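You operate a simulated robot arm through the tools that you are given. There is no shell and no other tool.

You run a simulated robot arm. Do the job below in one go: nothing can be reset, and whatever is moved stays where it is left.

Task
Level the clamped disc on the FORM console, then measure it and save.
Fine: switch the console on and leave it on; level means X and Y show 0; leave the disc clamped; save one reading.

The check looks at the end state, three seconds after you hand in, the way a careful person would. Anything else that was tipped, shoved, dropped, spilled or broken makes it a failure.

Robot
A 7-joint arm with a fingered hand, fixed in place. Base frame: the origin is at the foot of the arm, x ahead of it, y to its left, z up; the work surface is at about z = 0.91. Units: m, rad, N and s.
Its first joint turns from -2.601 to 2.601 rad. Payload 3.5 kg.
The TCP is the grasp point between the finger pads, 0.03 m short of the fingertips. In the tool frame z runs along the fingers and y along their closing line. The gripper opens to 0.104 m. The gripper's body begins 0.035 m behind the TCP. The gripper is a hand of 4 fingers: y runs from the thumb to the fingers, the wrist lies at [-0.015, -0.11, -0.186] in the tool frame, and closing takes about 1.5 s.
Orientation is told as [roll, pitch, yaw] about the base's x, y, z axes, in that order, counted from this pose: with the fingers straight down and the wrist toward the robot, the tool's x, y and z point along [0, 1, 0], [1, 0, 0] and [0, 0, -1] of the base frame.

Tools
- The arm moves only by the tool drive_tool. Its argument "plan" is a list of rows, each an object (a shift or turn left out is 0, a gripper value left out holds the last) with "gripper": the finger opening in mm, from 0 to 104; "offset": the shift along the base's x, y, z in mm, a list of three; "rot": the turn, a rotation vector about the base's x, y, z in rad, a list of three. In form: [{"gripper": gripper, "offset": [dx, dy, dz], "rot": [wx, wy, wz]}, ...]. A call has 1 to 20 rows; each row shifts and turns the commanded pose from where the row before left it. Rows are played at 5 a second. More than 0.05 m and 0.15 rad between two rows, or a gripper value outside its range, and nothing of the call is played. A pose out of reach is approached as far as the arm can. The call stops where the force on the tool passes 50 N (or 10 N more than at its start, if that is more) or the arm is blocked; 0.2 s more then pass. Each finger travels about 0.045 m/s and halts on what it meets, pressing with about 21 N; the grip force reading is that of the motor and also rises with nothing between the fingers. The clock runs only during rows and for 0.2 s after the last one: add rows that do not move to give the fingers time. The reply holds the time, the measured pose of the TCP, the force on the tool along the base axes, the opening and the grip force, in the units named above and with some noise, with the torque about the TCP (base axes, N m) and any sound that the robot's microphone picked up.
- Cameras (640 x 400 px; columns grow to the right, rows downward): "scene" is fixed at [0.3954, 0.5053, 1.704]; the picture's right is [1.00, -0.08, 0.00], its down [-0.08, -0.98, -0.20] and it looks along [0.02, 0.20, -0.98] (base axes); focal length 325 px, centre (320, 200). "wrist" rides on the gripper at [0.061, -0.092, -0.13] in the tool frame; the picture's right is [-0.81, 0.27, -0.52], its down [-0.53, -0.71, 0.46] and it looks along [-0.24, 0.64, 0.72] (tool axes); focal length 275 px, centre (320, 200).
- get_image(camera): a new picture of that camera. The clock stands still meanwhile.
- move_column(by): slides the trunk up (or, below 0, down) by that many m; the arm rides with it, the base frame stays. It gives what a move gives, with no picture.
- grasp_type(shape): the hand has 4 fingers and takes this shape, open, in about a second: jaw (thumb against the fingers, like two jaws); tri (thumb and two fingers); tip (a fingertip pinch); poke (one finger out to press); point (the index stretched); flat (the hand flat); cup (the hand cupped); fist (a fist). The gripper value then closes the fingers along that shape, each until it touches; the sizes above hold for jaw. It gives what a move gives, with no picture.
- measure_at(camera, pixels): for up to 12 pixels [column, row] of the newest picture of that camera ("zoom" is the newest enlarged one), the place [x, y, z] in the base frame of the surface seen there, good to about 0.003 m, but the place of the scene camera against the robot may be out by one fixed shift of up to 0.018 m in any direction. The clock stands still meanwhile.
- inspect(camera, box): a new picture of the part [left, top, right, bottom] of that camera's present view, enlarged. The clock stands still meanwhile.
- finish_job(): hands the job in; it is judged then, once.

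Open the gripper and draw the arm clear of the work before you hand the job in, unless the task says otherwise.

The tools are called after "Call:" by a JSON object that holds its "name" and its "arguments". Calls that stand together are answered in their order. drive_tool: Moves the arm, as the interface text tells. Its arguments: {"type":"object","properties":{"plan":{"type":"array"}},"required":["plan"]} The other tools are called the same way: move_column (by) slides the trunk up or down; grasp_type (shape) gives the hand a shape; get_image (camera) takes a picture; measure_at (camera, pixels) gives the place of the surface under pixels of a picture; inspect (camera, box) takes an enlarged picture of a part of a camera's view; finish_job () hands the job in.

At the start:

```text
time_s: 0.0
eef_pos: [0.2961, 0.7257, 1.2866]
ee_rot: [0.0, 0.0, 0.001]
ft_force: [0.5, 0.0, 0.5]
ft_torque: [0.02, -0.01, 0.01]
width: 0.1037
finger_force: 0.0
shape: jaw
trunk travel left (down, up): [-0.525, 0.185]
```

scene: 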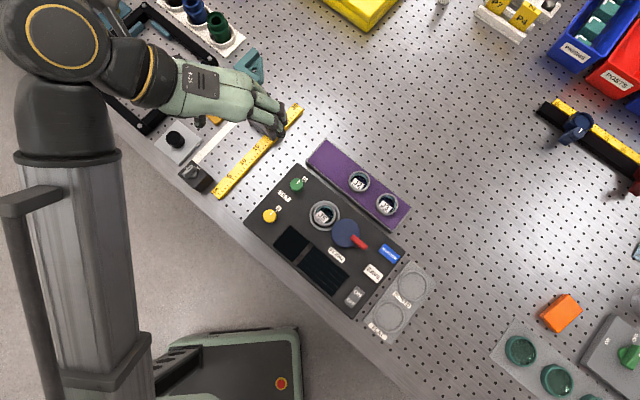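
wrist: 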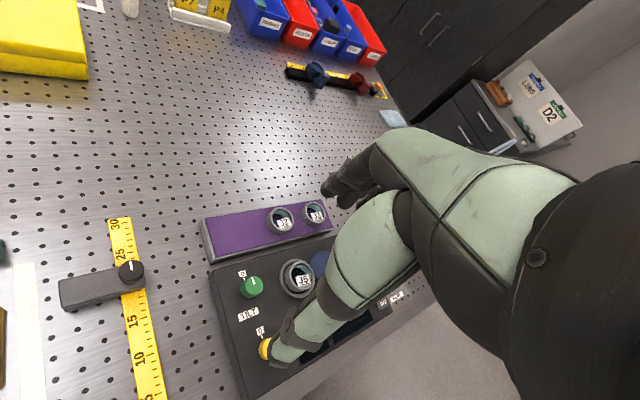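

The scene view shows a dark console around pixels (245-405, 165-320) with green and yellow knobs, a clamp disc, a blue lever/knob with red handle, a display and buttons. I enlarge it to read the labels.

Call:
{"name": "inspect", "arguments": {"camera": "scene", "box": [240, 150, 420, 330]}}

Call:
{"name": "inspect", "arguments": {"camera": "scene", "box": [260, 165, 340, 235]}}

Call:
{"name": "inspect", "arguments": {"camera": "scene", "box": [320, 220, 440, 345]}}

```text
2.22 times, centred on (330, 240) of scene
```

zoom: 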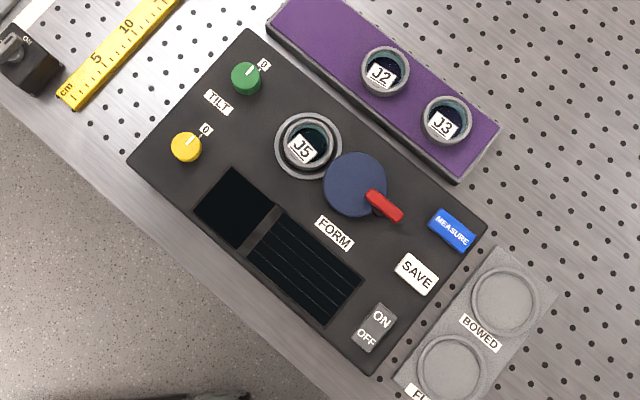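

```text
5.71 times, centred on (300, 200) of scene
```

zoom: 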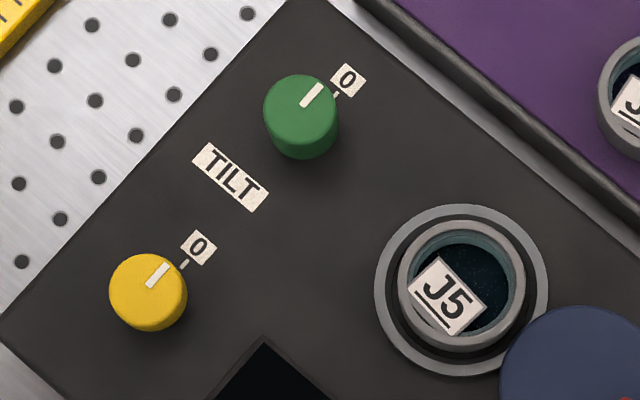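

```text
3.20 times, centred on (380, 282) of scene
```

zoom: 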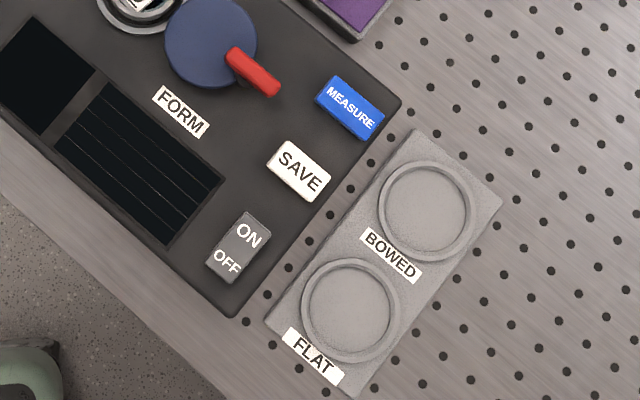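

The console has green and yellow TILT knobs, a clamped disc (J5), a clamp with red lever, MEASURE, SAVE, and an ON/OFF rocker. I measure the positions of these in a fresh enlarged view.

Call:
{"name": "inspect", "arguments": {"camera": "scene", "box": [240, 150, 420, 330]}}

Call:
{"name": "measure_at", "arguments": {"camera": "zoom", "pixels": [[246, 77], [186, 145], [306, 145], [355, 183], [385, 205], [451, 230], [415, 273], [379, 316], [366, 340], [300, 70], [240, 110], [400, 330]]}}

Call:
{"name": "measure_at", "arguments": {"camera": "zoom", "pixels": [[248, 30], [132, 160], [372, 372], [485, 228], [262, 90], [205, 160], [460, 250], [430, 290], [350, 350], [385, 60], [470, 170], [560, 200]]}}

Call:
{"name": "get_image", "arguments": {"camera": "wrist"}}

```text
2.22 times, centred on (330, 240) of scene
```

zoom: 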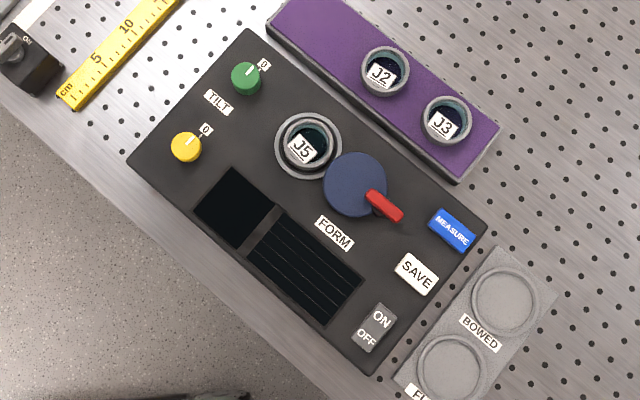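

```text
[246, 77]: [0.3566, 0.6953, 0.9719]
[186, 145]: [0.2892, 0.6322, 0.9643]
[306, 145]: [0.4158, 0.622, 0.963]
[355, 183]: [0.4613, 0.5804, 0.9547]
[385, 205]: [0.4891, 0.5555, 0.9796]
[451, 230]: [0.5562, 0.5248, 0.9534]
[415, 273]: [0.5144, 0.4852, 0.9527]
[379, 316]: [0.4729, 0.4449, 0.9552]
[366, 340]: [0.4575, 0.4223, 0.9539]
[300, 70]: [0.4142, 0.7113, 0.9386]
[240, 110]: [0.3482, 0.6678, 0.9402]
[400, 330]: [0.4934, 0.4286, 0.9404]
```

```text
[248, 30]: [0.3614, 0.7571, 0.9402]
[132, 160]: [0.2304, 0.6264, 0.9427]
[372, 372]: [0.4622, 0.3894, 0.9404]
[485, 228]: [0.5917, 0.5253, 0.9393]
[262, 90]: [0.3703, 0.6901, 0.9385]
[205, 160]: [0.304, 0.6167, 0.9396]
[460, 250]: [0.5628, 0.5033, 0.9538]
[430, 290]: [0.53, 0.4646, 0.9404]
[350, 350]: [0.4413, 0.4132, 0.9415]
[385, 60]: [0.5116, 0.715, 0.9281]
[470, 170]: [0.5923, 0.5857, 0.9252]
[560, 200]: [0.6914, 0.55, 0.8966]
```

```text
taken
```

wrist: 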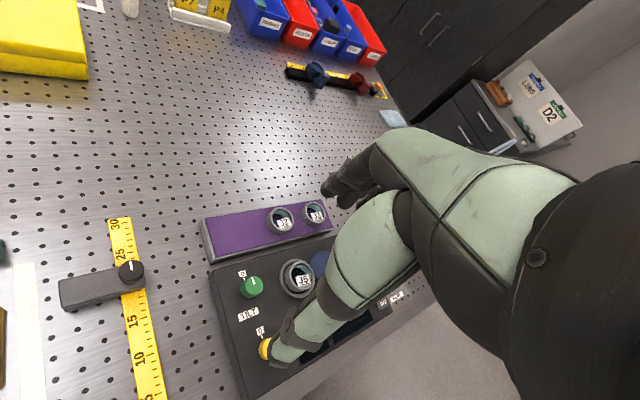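

I compare the wrist camera's measurements with the scene's, to find the scene camera's fixed shift. In the wrist picture the green knob is at (250,287), its J5 disc at (296,278), the yellow knob at (265,349).

Call:
{"name": "measure_at", "arguments": {"camera": "wrist", "pixels": [[253, 283], [265, 348], [303, 281], [210, 264], [333, 235], [286, 210], [316, 207], [225, 300], [150, 250], [245, 273], [260, 330], [115, 210]]}}

Call:
{"name": "inspect", "arguments": {"camera": "wrist", "box": [200, 190, 340, 380]}}

```text
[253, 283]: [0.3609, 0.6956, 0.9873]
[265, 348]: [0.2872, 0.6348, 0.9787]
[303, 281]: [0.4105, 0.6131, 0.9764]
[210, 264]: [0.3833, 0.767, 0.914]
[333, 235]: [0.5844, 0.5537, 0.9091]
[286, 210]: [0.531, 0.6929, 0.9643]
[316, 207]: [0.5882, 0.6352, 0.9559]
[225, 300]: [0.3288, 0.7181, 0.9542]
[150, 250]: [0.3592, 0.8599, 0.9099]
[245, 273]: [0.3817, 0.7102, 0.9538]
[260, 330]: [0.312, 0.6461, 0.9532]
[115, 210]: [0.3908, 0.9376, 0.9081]
```

```text
2.11 times, centred on (270, 285) of wrist
```

zoom: 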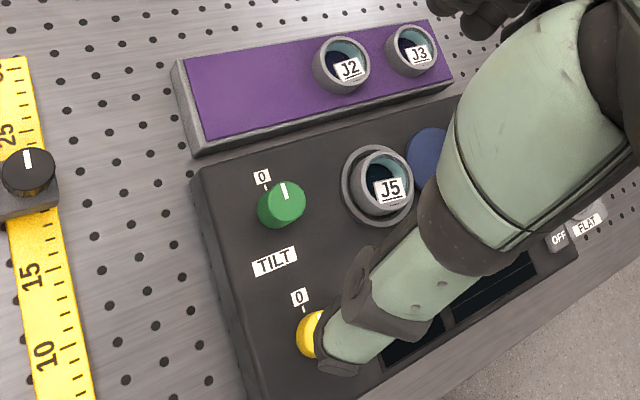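

Heights differ by about 0.0145 m (scene reads low). Now I measure the same label features in the wrist zoom: green "0" label (262,177), yellow "0" label (300,297), TILT label centre (275,261), J2 (349,69), J3 (420,55).

Call:
{"name": "measure_at", "arguments": {"camera": "zoom", "pixels": [[262, 177], [300, 297], [275, 261], [349, 69], [420, 55], [284, 190], [280, 205], [312, 335], [283, 222], [390, 190], [558, 238], [254, 268]]}}

Call:
{"name": "inspect", "arguments": {"camera": "scene", "box": [260, 150, 400, 240]}}

```text
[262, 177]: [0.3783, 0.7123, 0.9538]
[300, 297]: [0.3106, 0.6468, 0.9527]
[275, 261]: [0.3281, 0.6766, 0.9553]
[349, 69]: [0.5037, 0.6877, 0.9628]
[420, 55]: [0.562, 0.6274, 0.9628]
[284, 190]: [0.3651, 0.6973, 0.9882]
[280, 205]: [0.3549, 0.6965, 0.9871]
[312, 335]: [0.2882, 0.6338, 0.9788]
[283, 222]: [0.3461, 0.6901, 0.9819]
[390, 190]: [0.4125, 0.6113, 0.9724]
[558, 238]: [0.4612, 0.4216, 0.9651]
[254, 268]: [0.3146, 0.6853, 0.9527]
```

```text
4.44 times, centred on (330, 195) of scene
```

zoom: 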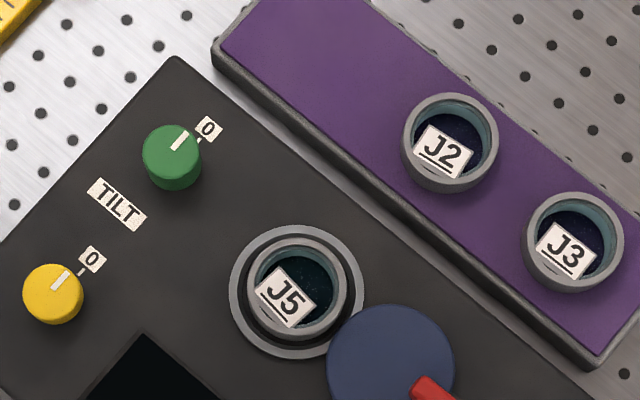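

Call:
{"name": "measure_at", "arguments": {"camera": "zoom", "pixels": [[208, 129], [92, 259], [117, 204], [442, 151], [566, 251], [172, 145], [54, 284], [285, 297], [296, 290], [180, 135], [60, 278], [190, 150]]}}

```text
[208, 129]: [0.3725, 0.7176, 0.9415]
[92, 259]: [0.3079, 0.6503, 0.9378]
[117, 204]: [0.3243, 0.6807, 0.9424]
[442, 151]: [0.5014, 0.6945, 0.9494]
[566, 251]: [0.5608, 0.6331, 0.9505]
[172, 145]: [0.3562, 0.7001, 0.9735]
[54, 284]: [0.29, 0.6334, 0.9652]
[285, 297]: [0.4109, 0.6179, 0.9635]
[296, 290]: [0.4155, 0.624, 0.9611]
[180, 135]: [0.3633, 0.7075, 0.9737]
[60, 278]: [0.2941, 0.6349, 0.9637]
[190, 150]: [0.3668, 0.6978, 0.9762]
```

The shift from scene to robot frame comes out at about (+0.003, -0.005, +0.0135), so the console top is at z≈0.9535. The display is dark, so I first need the ON side of the rocker. I shape the hand to poke while it is still high above the table.

Call:
{"name": "grasp_type", "arguments": {"shape": "poke"}}

Call:
{"name": "get_image", "arguments": {"camera": "scene"}}

Call:
{"name": "get_image", "arguments": {"camera": "wrist"}}

```text
time_s: 0.9
eef_pos: [0.2963, 0.7256, 1.2866]
ee_rot: [-0.001, 0.001, 0.001]
ft_force: [-0.2, 0.3, 0.5]
ft_torque: [0.01, -0.01, -0.01]
width: 0.0001
finger_force: 0.1
shape: poke
trunk travel left (down, up): [-0.525, 0.185]
```

```text
taken
```

scene: 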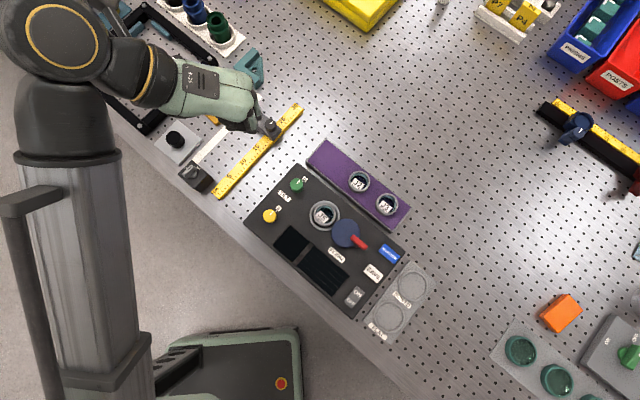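

```text
taken
```

wrist: 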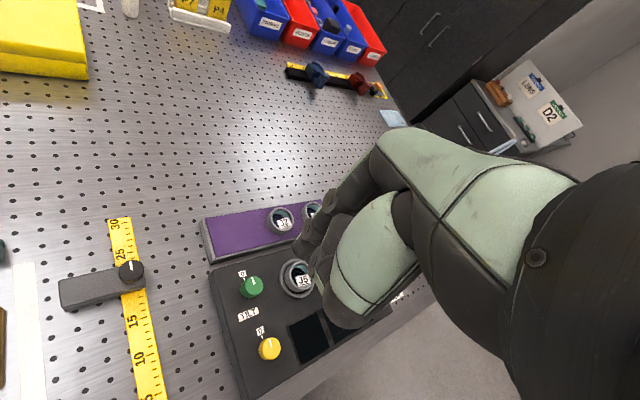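

The hand now has one finger out; in the scene its tip is near (273,130). I enlarge that area and measure where the tip lies relative to the TCP.

Call:
{"name": "inspect", "arguments": {"camera": "scene", "box": [220, 85, 320, 150]}}

Call:
{"name": "inspect", "arguments": {"camera": "wrist", "box": [240, 130, 440, 340]}}

```text
6.15 times, centred on (270, 118) of scene
```

zoom: 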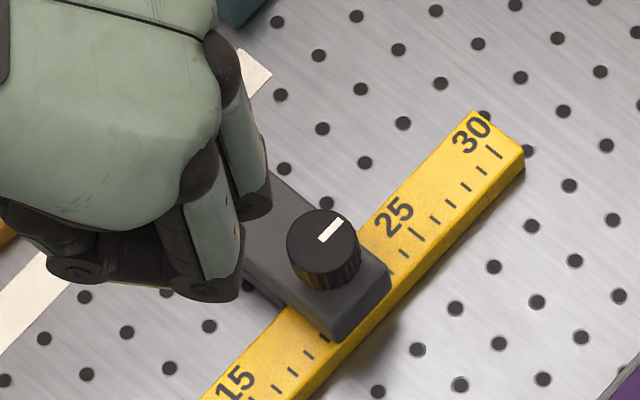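

```text
1.90 times, centred on (340, 235) of wrist
```

zoom: 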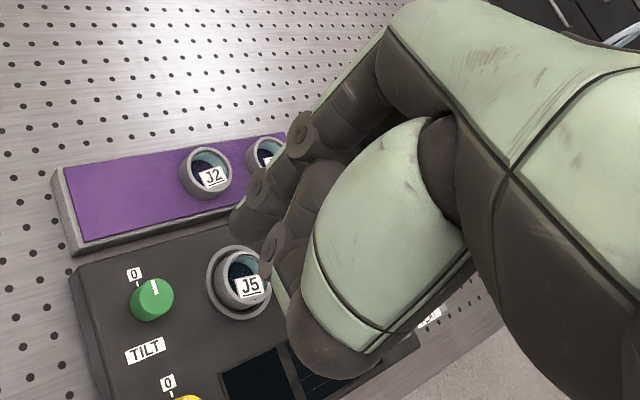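

I measure the visible finger parts: in the wrist zoom (newest) the farthest finger end is near (240,225) and (268,262); compare with TCP at (0.296,0.726,1.287).

Call:
{"name": "measure_at", "arguments": {"camera": "zoom", "pixels": [[240, 222], [248, 218], [256, 190], [268, 265], [272, 240], [300, 130], [280, 215], [300, 340], [330, 365], [290, 270]]}}

```text
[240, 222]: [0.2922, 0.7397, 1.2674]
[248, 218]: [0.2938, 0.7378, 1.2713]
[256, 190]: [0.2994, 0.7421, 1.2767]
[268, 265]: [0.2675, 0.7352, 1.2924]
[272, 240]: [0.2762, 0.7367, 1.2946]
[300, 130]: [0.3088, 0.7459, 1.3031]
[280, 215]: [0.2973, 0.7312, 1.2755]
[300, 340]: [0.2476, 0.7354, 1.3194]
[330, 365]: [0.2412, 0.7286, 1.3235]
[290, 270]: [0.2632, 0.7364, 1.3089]
```

I also measure the finger ends in the scene zoom, around (255,205), (215,290), (70,272).

Call:
{"name": "inspect", "arguments": {"camera": "scene", "box": [220, 95, 280, 140]}}

Call:
{"name": "measure_at", "arguments": {"camera": "zoom", "pixels": [[320, 150], [365, 210], [375, 225], [320, 300], [300, 290], [260, 320], [290, 340], [60, 290], [80, 310], [100, 270], [340, 60], [290, 150]]}}

```text
8.89 times, centred on (250, 118) of scene
```

zoom: 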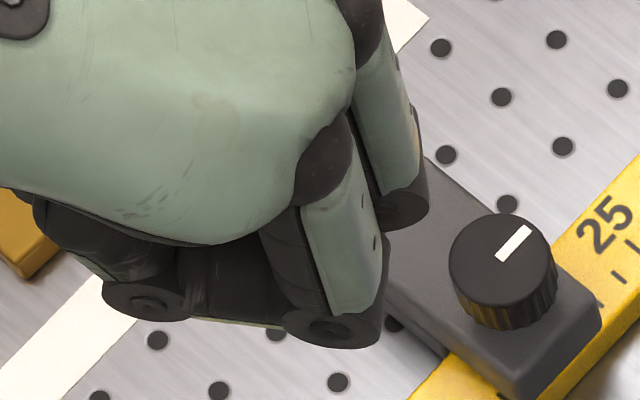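

```text
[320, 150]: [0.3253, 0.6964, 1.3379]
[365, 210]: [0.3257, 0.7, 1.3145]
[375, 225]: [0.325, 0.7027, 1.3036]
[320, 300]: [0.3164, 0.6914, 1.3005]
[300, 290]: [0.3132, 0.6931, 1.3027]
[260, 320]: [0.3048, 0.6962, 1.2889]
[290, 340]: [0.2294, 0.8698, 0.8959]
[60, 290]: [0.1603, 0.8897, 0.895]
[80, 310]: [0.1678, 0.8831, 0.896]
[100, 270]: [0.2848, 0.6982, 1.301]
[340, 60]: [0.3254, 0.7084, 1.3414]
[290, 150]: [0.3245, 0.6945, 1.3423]
```

The fingertip's exact place is hidden from above. I travel at this safe height toward the ON/OFF rocker (target about (0.476,0.440)), then look again with the wrist camera.

Call:
{"name": "drive_tool", "arguments": {"plan": [{"offset": [22.5, -35.75, 0]}, {"offset": [22.5, -35.75, 0]}, {"offset": [22.5, -35.75, 0]}, {"offset": [22.5, -35.75, 0]}, {"offset": [22.5, -35.75, 0]}, {"offset": [22.5, -35.75, 0]}, {"offset": [22.5, -35.75, 0]}, {"offset": [22.5, -35.75, 0]}, {"offset": [0, 0, -40]}, {"offset": [0, 0, -40]}, {"offset": [0, 0, -40]}, {"offset": [0, 0, -40]}, {"offset": [0, 0, 0]}, {"offset": [0, 0, 0]}]}}

Call:
{"name": "get_image", "arguments": {"camera": "scene"}}

Call:
{"name": "get_image", "arguments": {"camera": "wrist"}}

```text
time_s: 3.9
eef_pos: [0.4779, 0.4402, 1.1266]
ee_rot: [0.001, 0.0, 0.0]
ft_force: [1.0, 1.0, 0.1]
ft_torque: [0.01, -0.02, -0.01]
width: 0.0
finger_force: 0.1
shape: poke
trunk travel left (down, up): [-0.525, 0.185]
```

```text
taken
```

scene: 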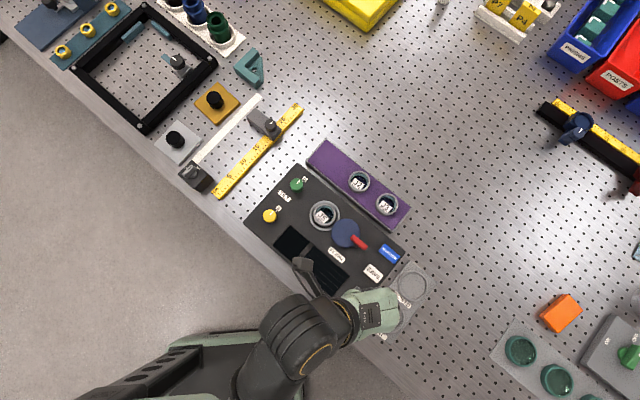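

```text
taken
```

wrist: 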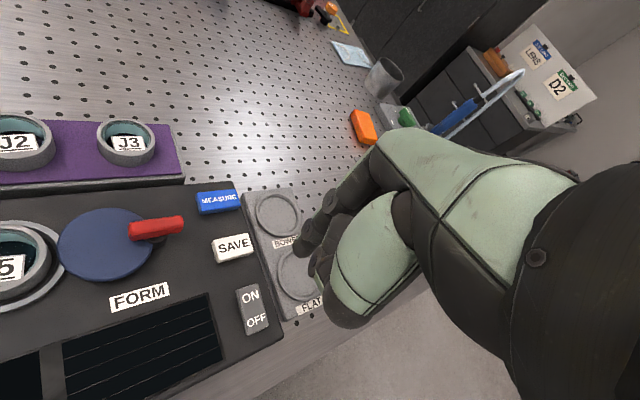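

The wrist view shows the poke finger's tip near (298,252), and the ON/OFF rocker at (252,308). I enlarge the tip to measure it better.

Call:
{"name": "inspect", "arguments": {"camera": "wrist", "box": [230, 190, 380, 340]}}

Call:
{"name": "measure_at", "arguments": {"camera": "wrist", "pixels": [[250, 296], [257, 320], [233, 245], [217, 199], [240, 295], [266, 310], [262, 295], [246, 325], [140, 296], [110, 240], [283, 240], [160, 225]]}}

```text
2.67 times, centred on (305, 265) of wrist
```

zoom: 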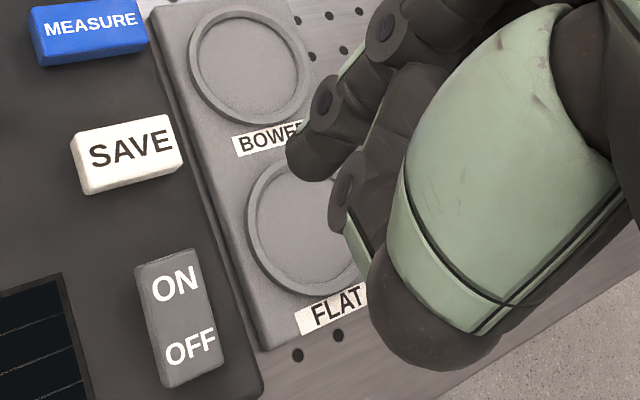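

```text
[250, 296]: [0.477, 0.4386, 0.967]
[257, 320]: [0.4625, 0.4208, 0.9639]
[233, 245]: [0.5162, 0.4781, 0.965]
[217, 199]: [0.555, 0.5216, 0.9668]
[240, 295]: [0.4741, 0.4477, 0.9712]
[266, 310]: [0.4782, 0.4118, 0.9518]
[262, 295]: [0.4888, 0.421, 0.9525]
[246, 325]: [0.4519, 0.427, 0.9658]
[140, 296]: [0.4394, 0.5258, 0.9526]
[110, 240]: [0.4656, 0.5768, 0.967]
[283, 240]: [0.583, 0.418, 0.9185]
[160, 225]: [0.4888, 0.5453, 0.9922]
```

ON centre is at (0.477,0.4386,0.967), SAVE (0.516,0.478,0.965), MEASURE (0.555,0.522,0.967). Now I measure the dark fingertip in the zoom around (290-345,130-180).

Call:
{"name": "measure_at", "arguments": {"camera": "zoom", "pixels": [[290, 160], [295, 172], [310, 178], [325, 175], [305, 150], [325, 145], [325, 100], [345, 165], [340, 195], [350, 120], [300, 140], [335, 160]]}}

```text
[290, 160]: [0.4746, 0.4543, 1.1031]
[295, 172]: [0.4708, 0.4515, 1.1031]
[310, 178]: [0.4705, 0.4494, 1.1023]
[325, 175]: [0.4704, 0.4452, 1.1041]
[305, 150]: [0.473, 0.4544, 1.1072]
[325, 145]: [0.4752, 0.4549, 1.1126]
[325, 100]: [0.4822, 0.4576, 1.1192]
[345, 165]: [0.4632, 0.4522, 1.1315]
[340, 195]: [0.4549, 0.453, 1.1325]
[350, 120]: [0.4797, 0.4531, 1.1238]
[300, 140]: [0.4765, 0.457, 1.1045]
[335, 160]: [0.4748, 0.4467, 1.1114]
```

The fingertip sits about 10 mm to +y of the TCP and ~29 mm below it. I shift so the tip lies over the ON end and lower to roughly 20 mm above it, then check.

Call:
{"name": "drive_tool", "arguments": {"plan": [{"offset": [1, -9, 0]}, {"offset": [0, 0, -40]}, {"offset": [0, 0, -40]}, {"offset": [0, 0, -30]}, {"offset": [0, 0, 0]}, {"offset": [0, 0, 0]}]}}

Call:
{"name": "inspect", "arguments": {"camera": "wrist", "box": [200, 160, 400, 360]}}

Call:
{"name": "get_image", "arguments": {"camera": "scene"}}

```text
time_s: 5.3
eef_pos: [0.4788, 0.4312, 1.0178]
ee_rot: [0.001, -0.001, 0.002]
ft_force: [-1.2, -0.2, -0.6]
ft_torque: [-0.03, 0.0, -0.03]
width: 0.0001
finger_force: 0.1
shape: poke
trunk travel left (down, up): [-0.525, 0.185]
```

```text
2.00 times, centred on (300, 260) of wrist
```

zoom: 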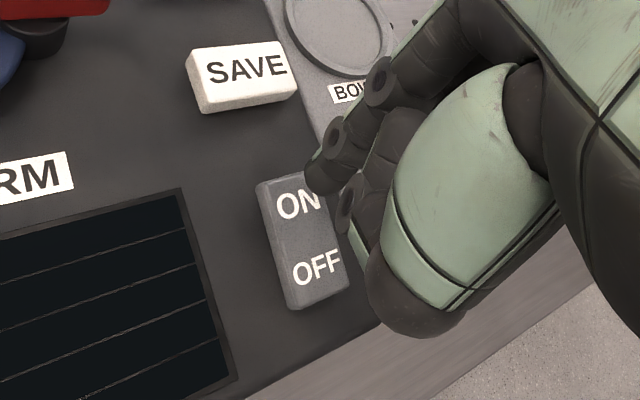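

```text
taken
```

scene: 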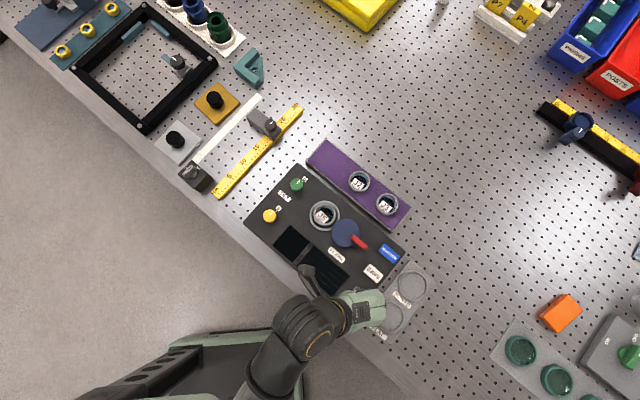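

The fingertip is just above the ON text (zoom (315,190) vs ON at (298,205)); straight-down projection lands on ON. I lower gently in small steps and watch the force.

Call:
{"name": "drive_tool", "arguments": {"plan": [{"offset": [0, -2, -8]}, {"offset": [0, 0, -6]}, {"offset": [0, 0, -3]}, {"offset": [0, 0, -2]}, {"offset": [0, 0, 0]}]}}

Call:
{"name": "inspect", "arguments": {"camera": "wrist", "box": [200, 160, 400, 360]}}

```text
time_s: 6.5
eef_pos: [0.4792, 0.4293, 0.9986]
ee_rot: [-0.001, -0.003, 0.002]
ft_force: [1.5, 1.3, 8.6]
ft_torque: [-0.01, -0.08, 0.05]
width: 0.0
finger_force: 0.0
shape: poke
trunk travel left (down, up): [-0.525, 0.185]
```

```text
2.00 times, centred on (300, 260) of wrist
```

zoom: 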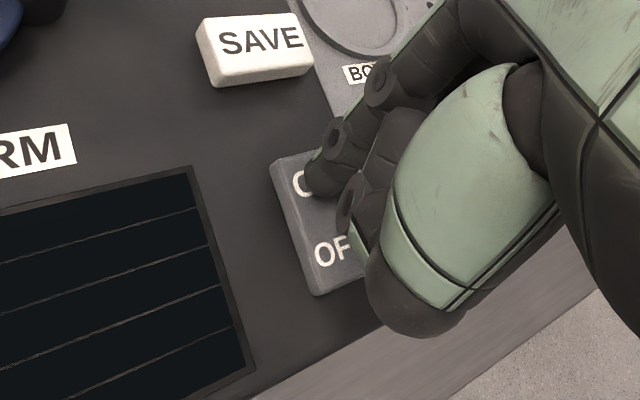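

The tip touches the ON end (force 8.6 N up), screen still dark. I press further in small steps.

Call:
{"name": "drive_tool", "arguments": {"plan": [{"offset": [0, 0, -1.5]}, {"offset": [0, 0, -1.5]}, {"offset": [0, 0, 0]}]}}

Call:
{"name": "inspect", "arguments": {"camera": "wrist", "box": [200, 160, 400, 360]}}

```text
time_s: 7.4
eef_pos: [0.4795, 0.4289, 0.998]
ee_rot: [0.006, -0.008, 0.001]
ft_force: [3.4, 1.1, 21.3]
ft_torque: [-0.13, -0.08, 0.03]
width: 0.0
finger_force: 0.1
shape: poke
trunk travel left (down, up): [-0.525, 0.185]
stopped in row 3: the force on the tool passed its limit at 51 N (the readings are from after the stop); the commanded pose is now the measured one
```

```text
2.00 times, centred on (300, 260) of wrist
```

zoom: 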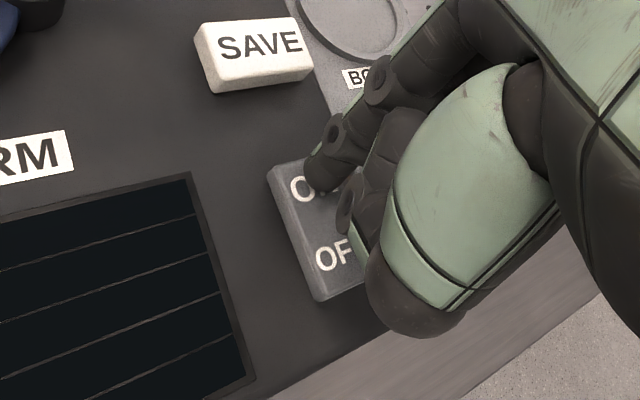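

The force hit its limit with no visible change on the screen. I lift off and look at the rocker closely.

Call:
{"name": "drive_tool", "arguments": {"plan": [{"offset": [0, 0, 20]}, {"offset": [0, 0, 40]}, {"offset": [0, 0, 40]}, {"offset": [0, 0, 0]}]}}

Call:
{"name": "inspect", "arguments": {"camera": "wrist", "box": [200, 240, 300, 340]}}

Call:
{"name": "get_image", "arguments": {"camera": "wrist"}}

```text
time_s: 8.4
eef_pos: [0.4797, 0.4303, 1.0953]
ee_rot: [0.001, -0.005, 0.002]
ft_force: [-0.2, 0.2, -0.4]
ft_torque: [0.02, -0.01, -0.01]
width: 0.0
finger_force: 0.0
shape: poke
trunk travel left (down, up): [-0.525, 0.185]
```

```text
4.00 times, centred on (250, 290) of wrist
```

zoom: 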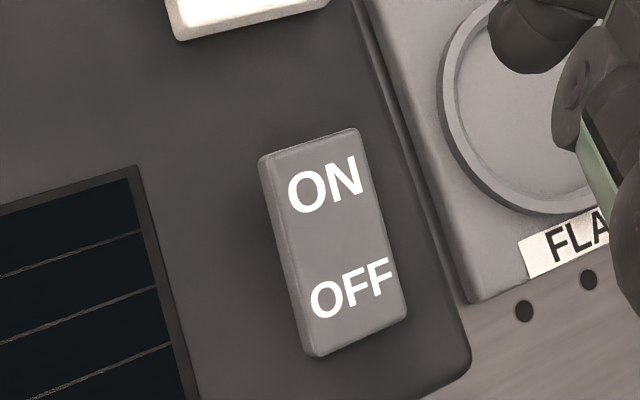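

```text
taken
```

wrist: 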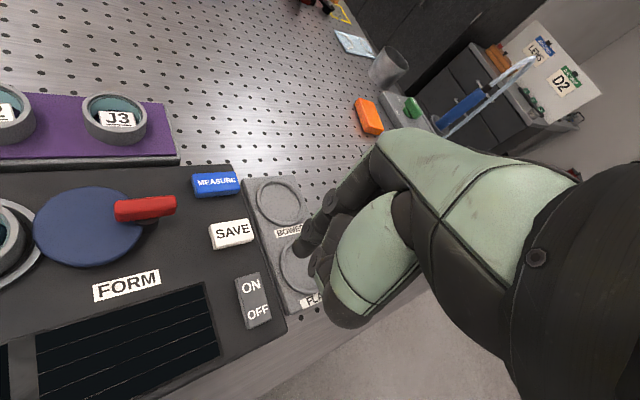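

I measure heights along the rocker top to see which end is up.

Call:
{"name": "inspect", "arguments": {"camera": "wrist", "box": [220, 260, 290, 340]}}

Call:
{"name": "measure_at", "arguments": {"camera": "zoom", "pixels": [[240, 110], [300, 90], [330, 110], [260, 130], [300, 150], [340, 180], [300, 200], [330, 230], [370, 220], [320, 260], [380, 250], [350, 280]]}}

```text
5.00 times, centred on (255, 300) of wrist
```

zoom: 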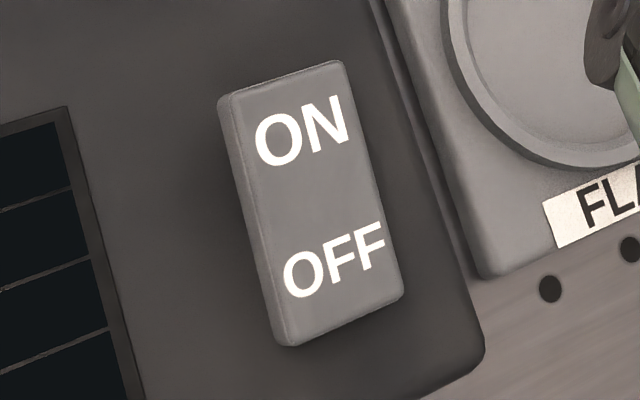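

```text
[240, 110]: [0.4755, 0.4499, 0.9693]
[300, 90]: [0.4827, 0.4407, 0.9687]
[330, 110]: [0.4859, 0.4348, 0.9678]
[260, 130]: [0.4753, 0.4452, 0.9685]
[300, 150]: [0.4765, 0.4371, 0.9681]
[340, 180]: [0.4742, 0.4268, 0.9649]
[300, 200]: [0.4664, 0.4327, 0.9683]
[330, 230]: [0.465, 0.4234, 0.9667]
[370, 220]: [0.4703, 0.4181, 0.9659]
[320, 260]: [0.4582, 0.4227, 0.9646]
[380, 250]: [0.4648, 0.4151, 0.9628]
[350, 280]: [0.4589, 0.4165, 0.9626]
```

The ON end is still up (0.969 vs 0.963 at OFF), so it hasn't flipped; I pressed too near the pivot. I press again about 5 mm further out toward the ON end.

Call:
{"name": "drive_tool", "arguments": {"plan": [{"offset": [4, 3.5, -40]}, {"offset": [0, 0, -40]}, {"offset": [0, 0, -12]}, {"offset": [0, 0, 0]}, {"offset": [0, 0, -2]}, {"offset": [0, 0, -1]}, {"offset": [0, 0, -1]}, {"offset": [0, 0, -1]}, {"offset": [0, 0, 0]}]}}

Call:
{"name": "inspect", "arguments": {"camera": "wrist", "box": [200, 160, 400, 360]}}

```text
time_s: 10.4
eef_pos: [0.4845, 0.4327, 0.999]
ee_rot: [0.002, -0.005, 0.002]
ft_force: [0.2, 0.6, 0.5]
ft_torque: [0.01, -0.03, -0.03]
width: 0.0001
finger_force: 0.2
shape: poke
trunk travel left (down, up): [-0.525, 0.185]
```

```text
2.00 times, centred on (300, 260) of wrist
```

zoom: 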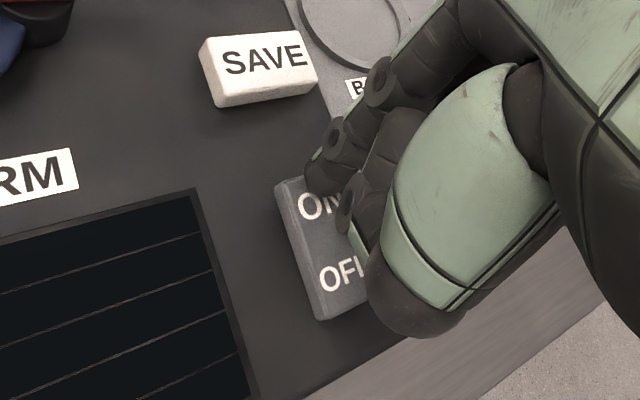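

The tip is now near the ON end, contact force still ~0.5 N. I keep pressing in 1 mm steps.

Call:
{"name": "drive_tool", "arguments": {"plan": [{"offset": [0, 0, -1]}, {"offset": [0, 0, -1]}, {"offset": [0, 0, -1]}, {"offset": [0, 0, -1]}, {"offset": [0, 0, 0]}]}}

Call:
{"name": "inspect", "arguments": {"camera": "wrist", "box": [200, 160, 400, 360]}}

```text
time_s: 11.6
eef_pos: [0.4844, 0.4329, 0.9967]
ee_rot: [0.006, -0.009, 0.002]
ft_force: [15.0, 10.3, 36.3]
ft_torque: [0.07, -0.35, 0.17]
width: 0.0002
finger_force: 0.0
shape: poke
trunk travel left (down, up): [-0.525, 0.185]
```

```text
2.00 times, centred on (300, 260) of wrist
```

zoom: 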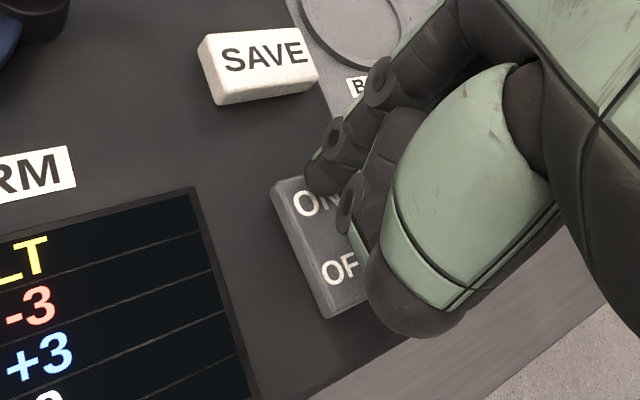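

The screen lit up: the console is on, showing TILT with "-3" and "+3". I lift off and read the screen.

Call:
{"name": "drive_tool", "arguments": {"plan": [{"offset": [0, 0, 10]}, {"offset": [0, 0, 40]}, {"offset": [0, 0, 40]}, {"offset": [0, 0, 40]}, {"offset": [0, 0, 0]}]}}

Call:
{"name": "get_image", "arguments": {"camera": "wrist"}}

Call:
{"name": "inspect", "arguments": {"camera": "scene", "box": [250, 170, 410, 320]}}

```text
time_s: 12.8
eef_pos: [0.4829, 0.4328, 1.1253]
ee_rot: [0.002, -0.004, 0.001]
ft_force: [-0.3, -0.2, 0.9]
ft_torque: [-0.03, -0.03, 0.01]
width: 0.0
finger_force: 0.0
shape: poke
trunk travel left (down, up): [-0.525, 0.185]
```

```text
taken
```

wrist: 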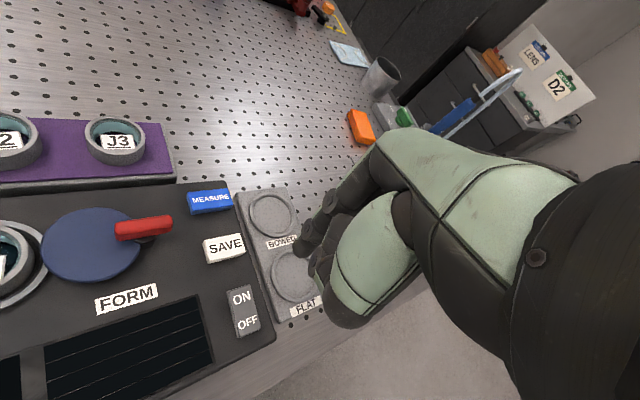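

```text
2.67 times, centred on (330, 245) of scene
```

zoom: 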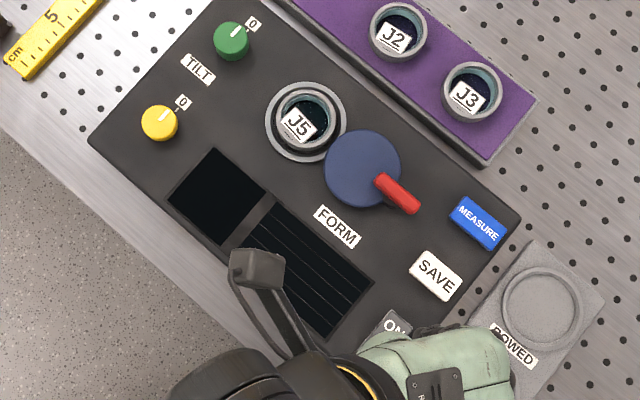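

The screen went dark again after lifting, so the rocker sprang back; it needs to be pushed fully through. I check its tilt now.

Call:
{"name": "inspect", "arguments": {"camera": "wrist", "box": [210, 270, 280, 350]}}

Call:
{"name": "measure_at", "arguments": {"camera": "zoom", "pixels": [[240, 110], [290, 105], [330, 110], [260, 130], [300, 160], [340, 180], [300, 200], [330, 230], [370, 230], [310, 280], [370, 260], [350, 280]]}}

```text
5.00 times, centred on (245, 310) of wrist
```

zoom: 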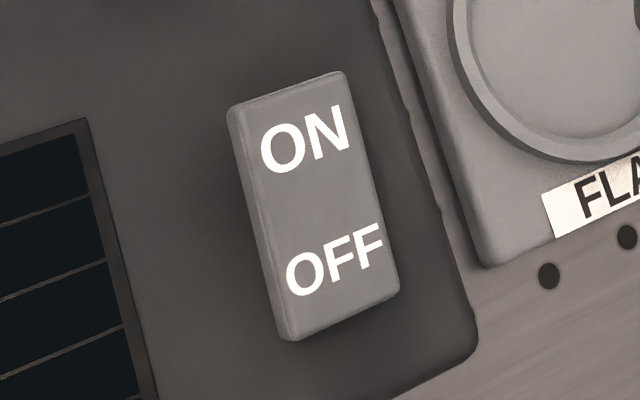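

```text
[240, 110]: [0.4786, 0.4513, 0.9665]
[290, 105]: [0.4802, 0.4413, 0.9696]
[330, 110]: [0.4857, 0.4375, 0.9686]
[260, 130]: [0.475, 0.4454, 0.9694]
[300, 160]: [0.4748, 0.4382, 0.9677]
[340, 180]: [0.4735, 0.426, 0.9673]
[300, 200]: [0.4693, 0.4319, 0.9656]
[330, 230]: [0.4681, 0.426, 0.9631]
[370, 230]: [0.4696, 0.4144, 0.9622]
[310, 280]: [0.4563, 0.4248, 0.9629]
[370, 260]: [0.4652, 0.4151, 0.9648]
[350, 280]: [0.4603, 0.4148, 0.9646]
```

Still tilted to OFF. I press again, slightly inside the last spot and deeper, in 1 mm steps up to the force limit.

Call:
{"name": "drive_tool", "arguments": {"plan": [{"offset": [0, -0.5, -40]}, {"offset": [0, 0, -40]}, {"offset": [0, 0, -40]}, {"offset": [0, 0, -5]}, {"offset": [0, 0, 0]}, {"offset": [0, 0, -1]}, {"offset": [0, 0, -1]}, {"offset": [0, 0, -1]}, {"offset": [0, 0, -1]}, {"offset": [0, 0, -1]}, {"offset": [0, 0, -1]}, {"offset": [0, 0, -1]}, {"offset": [0, 0, -1]}]}}

Call:
{"name": "inspect", "arguments": {"camera": "wrist", "box": [200, 160, 400, 360]}}

```text
time_s: 15.6
eef_pos: [0.4857, 0.4328, 0.9955]
ee_rot: [0.005, -0.012, 0.002]
ft_force: [19.8, 11.3, 45.0]
ft_torque: [-0.08, -0.45, 0.18]
width: 0.0
finger_force: 0.1
shape: poke
trunk travel left (down, up): [-0.525, 0.185]
```

```text
2.00 times, centred on (300, 260) of wrist
```

zoom: 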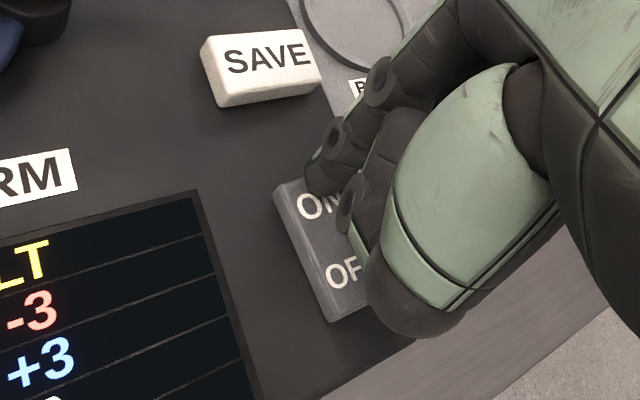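

The screen is on again at 45 N. I lift slowly by a few mm and check whether it holds.

Call:
{"name": "drive_tool", "arguments": {"plan": [{"offset": [0, 0, 1]}, {"offset": [0, 0, 1]}, {"offset": [0, 0, 1]}]}}

Call:
{"name": "inspect", "arguments": {"camera": "wrist", "box": [200, 160, 400, 360]}}

```text
time_s: 16.4
eef_pos: [0.4841, 0.4339, 0.9965]
ee_rot: [0.006, -0.008, 0.004]
ft_force: [17.9, 8.8, 36.6]
ft_torque: [-0.1, -0.4, 0.14]
width: 0.0
finger_force: 0.1
shape: poke
trunk travel left (down, up): [-0.525, 0.185]
```

```text
2.00 times, centred on (300, 260) of wrist
```

zoom: 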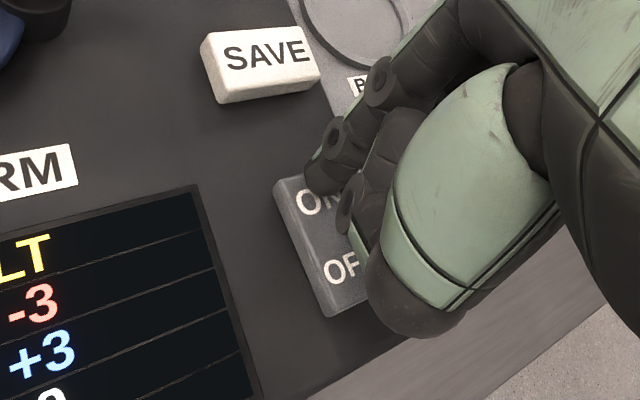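

Still on, with 37 N. I lift three more millimetres.

Call:
{"name": "drive_tool", "arguments": {"plan": [{"offset": [0, 0, 1]}, {"offset": [0, 0, 1]}]}}

Call:
{"name": "inspect", "arguments": {"camera": "wrist", "box": [200, 160, 400, 360]}}

```text
time_s: 17.0
eef_pos: [0.4832, 0.4314, 0.9979]
ee_rot: [0.004, -0.004, 0.001]
ft_force: [12.3, 4.7, 30.7]
ft_torque: [-0.11, -0.31, 0.14]
width: 0.0
finger_force: 0.0
shape: poke
trunk travel left (down, up): [-0.525, 0.185]
```

```text
2.00 times, centred on (300, 260) of wrist
```

zoom: 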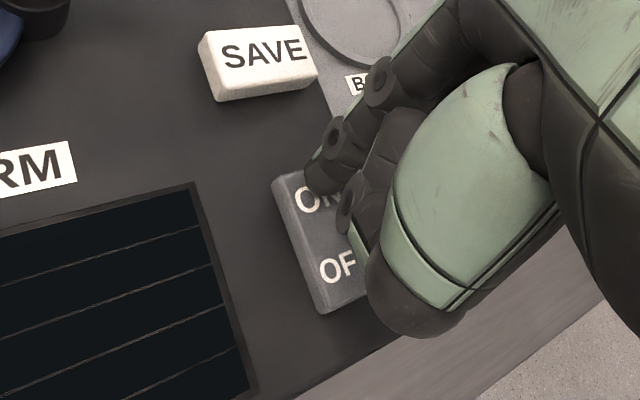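

The screen went off again at 31 N. The torque readings put the real contact at about (−2, −8, −30) mm from the TCP — i.e. the pressing finger is on the −y side (hidden behind the visible one), which means I've been pressing beside the pivot. I lift and shift ~16 mm in +y so the real contact is on the ON end.

Call:
{"name": "drive_tool", "arguments": {"plan": [{"offset": [0, 0, 15]}, {"offset": [-2, 8, 0]}, {"offset": [0, 8, 0]}, {"offset": [0, 0, -9]}, {"offset": [0, 0, 0]}, {"offset": [0, 0, -2]}, {"offset": [0, 0, -1]}, {"offset": [0, 0, -1]}, {"offset": [0, 0, -1]}, {"offset": [0, 0, 0]}]}}

Call:
{"name": "inspect", "arguments": {"camera": "wrist", "box": [200, 160, 400, 360]}}

```text
time_s: 19.2
eef_pos: [0.4815, 0.4475, 0.9985]
ee_rot: [0.003, -0.005, 0.002]
ft_force: [-0.3, 0.0, -0.3]
ft_torque: [0.0, -0.02, 0.0]
width: 0.0002
finger_force: 0.1
shape: poke
trunk travel left (down, up): [-0.525, 0.185]
```

```text
2.00 times, centred on (300, 260) of wrist
```

zoom: 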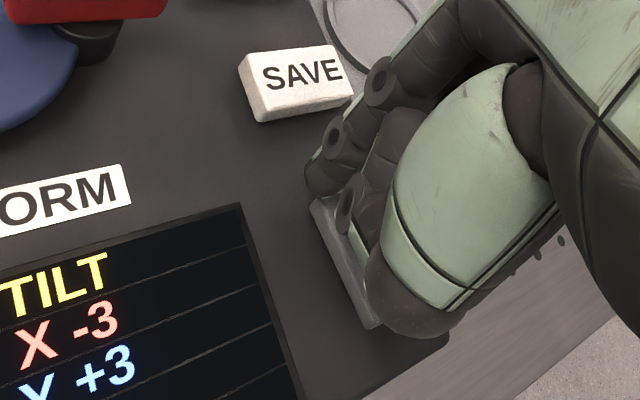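

The screen is lit with zero force on the tool – the rocker has flipped. I lift away and read the full display.

Call:
{"name": "drive_tool", "arguments": {"plan": [{"offset": [0, 0, 10]}, {"offset": [0, 0, 30]}, {"offset": [0, 0, 40]}, {"offset": [0, 0, 40]}, {"offset": [0, 0, 40]}, {"offset": [0, 0, 0]}]}}

Call:
{"name": "get_image", "arguments": {"camera": "wrist"}}

Call:
{"name": "inspect", "arguments": {"camera": "scene", "box": [250, 170, 410, 320]}}

```text
time_s: 20.6
eef_pos: [0.4832, 0.4477, 1.158]
ee_rot: [0.001, -0.004, 0.002]
ft_force: [0.4, -0.4, -0.8]
ft_torque: [0.02, 0.02, 0.02]
width: 0.0
finger_force: 0.0
shape: poke
trunk travel left (down, up): [-0.525, 0.185]
```

```text
taken
```

wrist: 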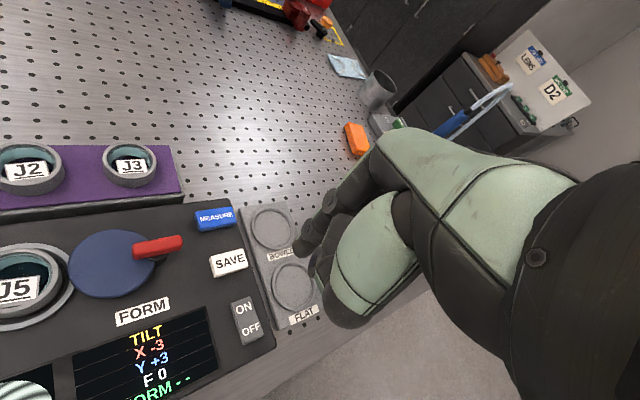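

```text
2.67 times, centred on (330, 245) of scene
```

zoom: 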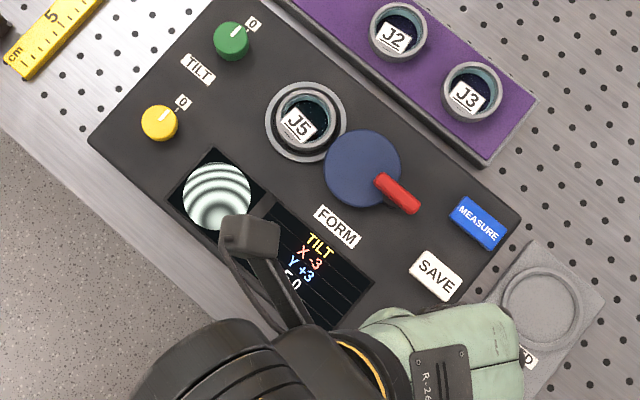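

The console is on: TILT X −3, Y +3, F 0, FORM - -. Next I take the jaw shape and travel over the green TILT knob at about (0.361,0.693).

Call:
{"name": "grasp_type", "arguments": {"shape": "jaw"}}

Call:
{"name": "drive_tool", "arguments": {"plan": [{"gripper": 60, "offset": [-17.4, 35, 0]}, {"offset": [-17.4, 35, 0]}, {"offset": [-17.4, 35, 0]}, {"offset": [-17.4, 35, 0]}, {"offset": [-17.4, 35, 0]}, {"offset": [-17.4, 35, 0]}, {"offset": [-17.4, 35, 0]}, {"offset": [0, 0, -40]}, {"offset": [0, 0, -30]}, {"offset": [0, 0, 0]}]}}

Call:
{"name": "get_image", "arguments": {"camera": "wrist"}}

Call:
{"name": "get_image", "arguments": {"camera": "scene"}}

```text
time_s: 21.5
eef_pos: [0.4826, 0.4478, 1.1576]
ee_rot: [0.004, -0.004, 0.001]
ft_force: [-0.2, -0.1, -0.1]
ft_torque: [0.01, -0.06, 0.0]
width: 0.104
finger_force: 0.1
shape: jaw
trunk travel left (down, up): [-0.525, 0.185]
```

```text
time_s: 23.7
eef_pos: [0.3595, 0.6942, 1.0865]
ee_rot: [0.003, -0.004, 0.002]
ft_force: [0.1, 0.5, 0.2]
ft_torque: [-0.02, -0.01, 0.01]
width: 0.0605
finger_force: 0.1
shape: jaw
trunk travel left (down, up): [-0.525, 0.185]
```

```text
taken
```

wrist: 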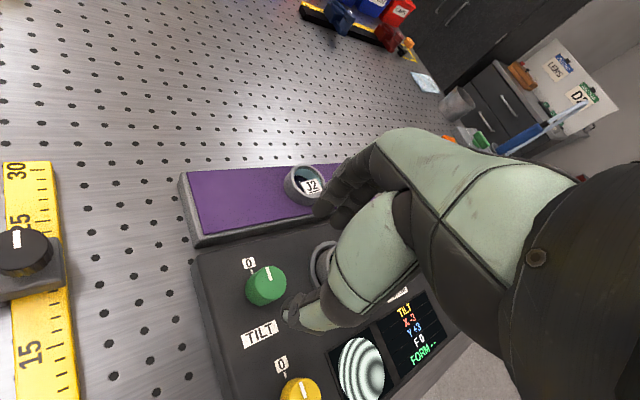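

```text
taken
```

scene: 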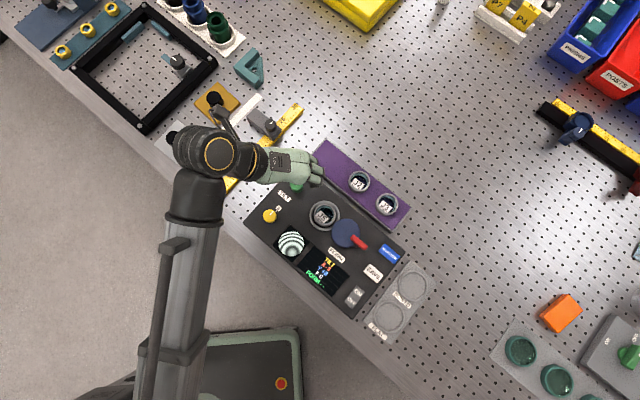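

The wrist camera sees the green knob at (267,285), the thumb tip at (292,312) and the finger at (320,205), and it can also read the screen. I measure the knob and the finger ends.

Call:
{"name": "inspect", "arguments": {"camera": "wrist", "box": [220, 170, 370, 340]}}

Call:
{"name": "measure_at", "arguments": {"camera": "wrist", "pixels": [[262, 283], [272, 278], [265, 291], [251, 290], [276, 270], [298, 388], [304, 384], [290, 312], [297, 325], [318, 205], [325, 212], [330, 190]]}}

```text
2.35 times, centred on (295, 255) of wrist
```

zoom: 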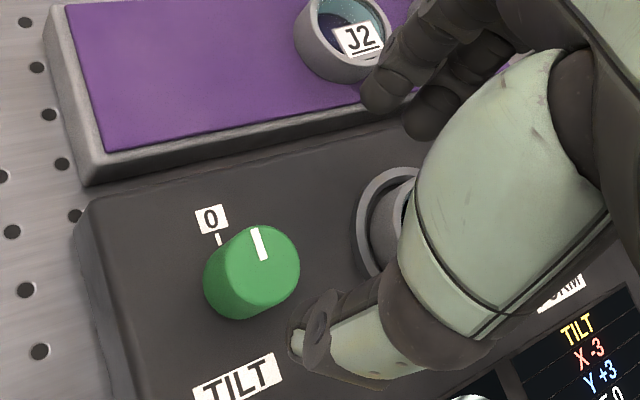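

```text
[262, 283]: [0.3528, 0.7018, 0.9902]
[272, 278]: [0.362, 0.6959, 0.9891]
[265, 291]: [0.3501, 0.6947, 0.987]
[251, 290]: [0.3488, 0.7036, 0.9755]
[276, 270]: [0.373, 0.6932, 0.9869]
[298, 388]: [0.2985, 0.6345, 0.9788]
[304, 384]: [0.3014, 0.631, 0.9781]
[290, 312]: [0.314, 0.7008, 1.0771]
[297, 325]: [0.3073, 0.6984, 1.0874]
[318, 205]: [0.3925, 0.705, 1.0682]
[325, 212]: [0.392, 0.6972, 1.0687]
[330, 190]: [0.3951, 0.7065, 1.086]
```

I measure the edge of the knob's top face in the zoom to fix its centre.

Call:
{"name": "measure_at", "arguments": {"camera": "zoom", "pixels": [[228, 255], [297, 255], [250, 228], [270, 302], [240, 240], [292, 275], [285, 232], [235, 285], [262, 265], [365, 95], [430, 125], [330, 105]]}}

```text
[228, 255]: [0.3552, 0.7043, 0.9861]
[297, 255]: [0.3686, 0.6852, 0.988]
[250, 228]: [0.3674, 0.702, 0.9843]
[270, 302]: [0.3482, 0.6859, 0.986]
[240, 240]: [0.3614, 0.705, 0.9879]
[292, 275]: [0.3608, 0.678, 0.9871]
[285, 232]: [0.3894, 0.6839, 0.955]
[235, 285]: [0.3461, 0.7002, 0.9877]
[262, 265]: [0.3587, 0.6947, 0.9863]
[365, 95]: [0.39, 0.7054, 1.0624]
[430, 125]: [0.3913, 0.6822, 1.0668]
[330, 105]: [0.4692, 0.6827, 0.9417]
```

The knob centre is near (0.359,0.693) with top at z≈0.988, and the open fingers straddle it symmetrically. I descend so the tips stop ~5 mm above the console top.

Call:
{"name": "drive_tool", "arguments": {"plan": [{"offset": [0, -1, -30]}, {"offset": [0, 0, -30]}, {"offset": [0, 0, -20]}, {"offset": [0, 0, -14]}, {"offset": [0, 0, 0]}, {"offset": [0, 0, 0]}]}}

Call:
{"name": "inspect", "arguments": {"camera": "wrist", "box": [220, 170, 440, 400]}}

Call:
{"name": "inspect", "arguments": {"camera": "scene", "box": [230, 130, 350, 240]}}

```text
time_s: 25.1
eef_pos: [0.3603, 0.6932, 0.9939]
ee_rot: [0.003, -0.007, 0.002]
ft_force: [0.1, 0.6, -0.1]
ft_torque: [0.01, 0.0, 0.02]
width: 0.0605
finger_force: 0.1
shape: jaw
trunk travel left (down, up): [-0.525, 0.185]
```

```text
1.74 times, centred on (330, 285) of wrist
```

zoom: 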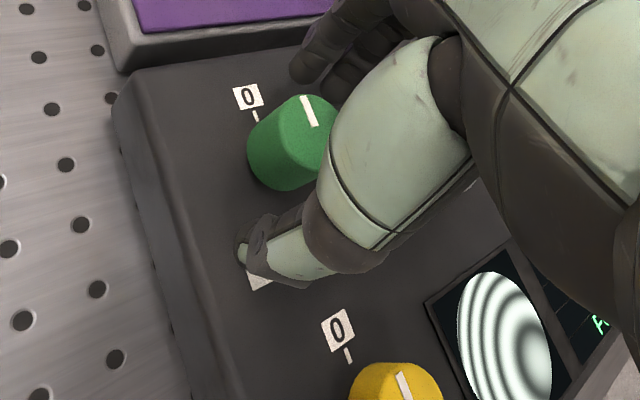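

```text
3.64 times, centred on (290, 185) of scene
```

zoom: 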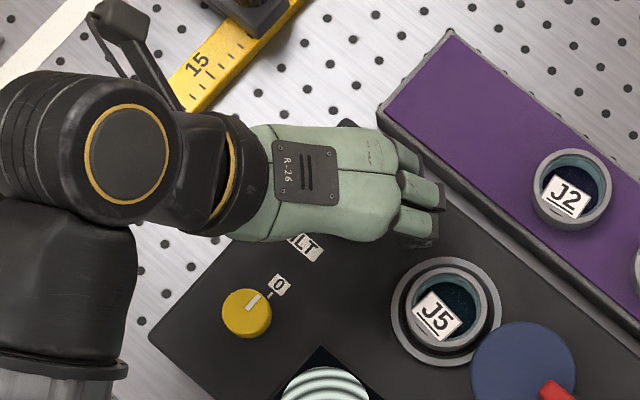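

The knob (zoom (305,120)) sits between index finger (310,65) and thumb (265,260). I close on it gently and wait.

Call:
{"name": "drive_tool", "arguments": {"plan": [{"gripper": 22}, {}, {}, {}, {}, {}]}}

Call:
{"name": "inspect", "arguments": {"camera": "wrist", "box": [220, 170, 440, 400]}}

Call:
{"name": "inspect", "arguments": {"camera": "scene", "box": [260, 200, 380, 310]}}

```text
time_s: 26.5
eef_pos: [0.3597, 0.6927, 0.9936]
ee_rot: [0.002, -0.006, 0.001]
ft_force: [-2.9, 0.4, -1.1]
ft_torque: [-0.03, 0.01, -0.01]
width: 0.0225
finger_force: 21.2
shape: jaw
trunk travel left (down, up): [-0.525, 0.185]
```

```text
1.74 times, centred on (330, 285) of wrist
```

zoom: 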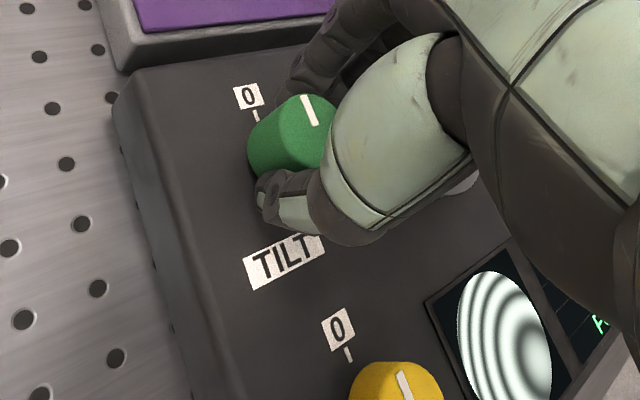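

```text
3.64 times, centred on (320, 255) of scene
```

zoom: 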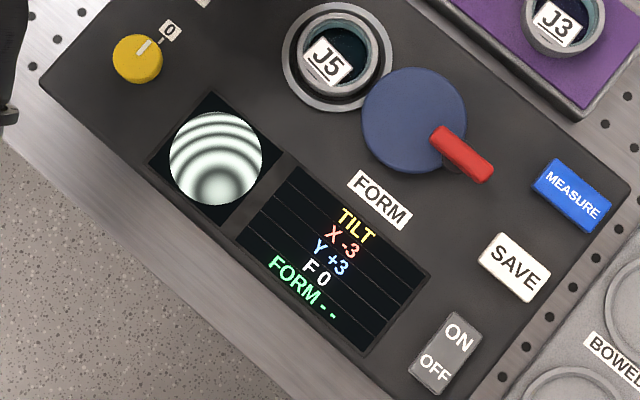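

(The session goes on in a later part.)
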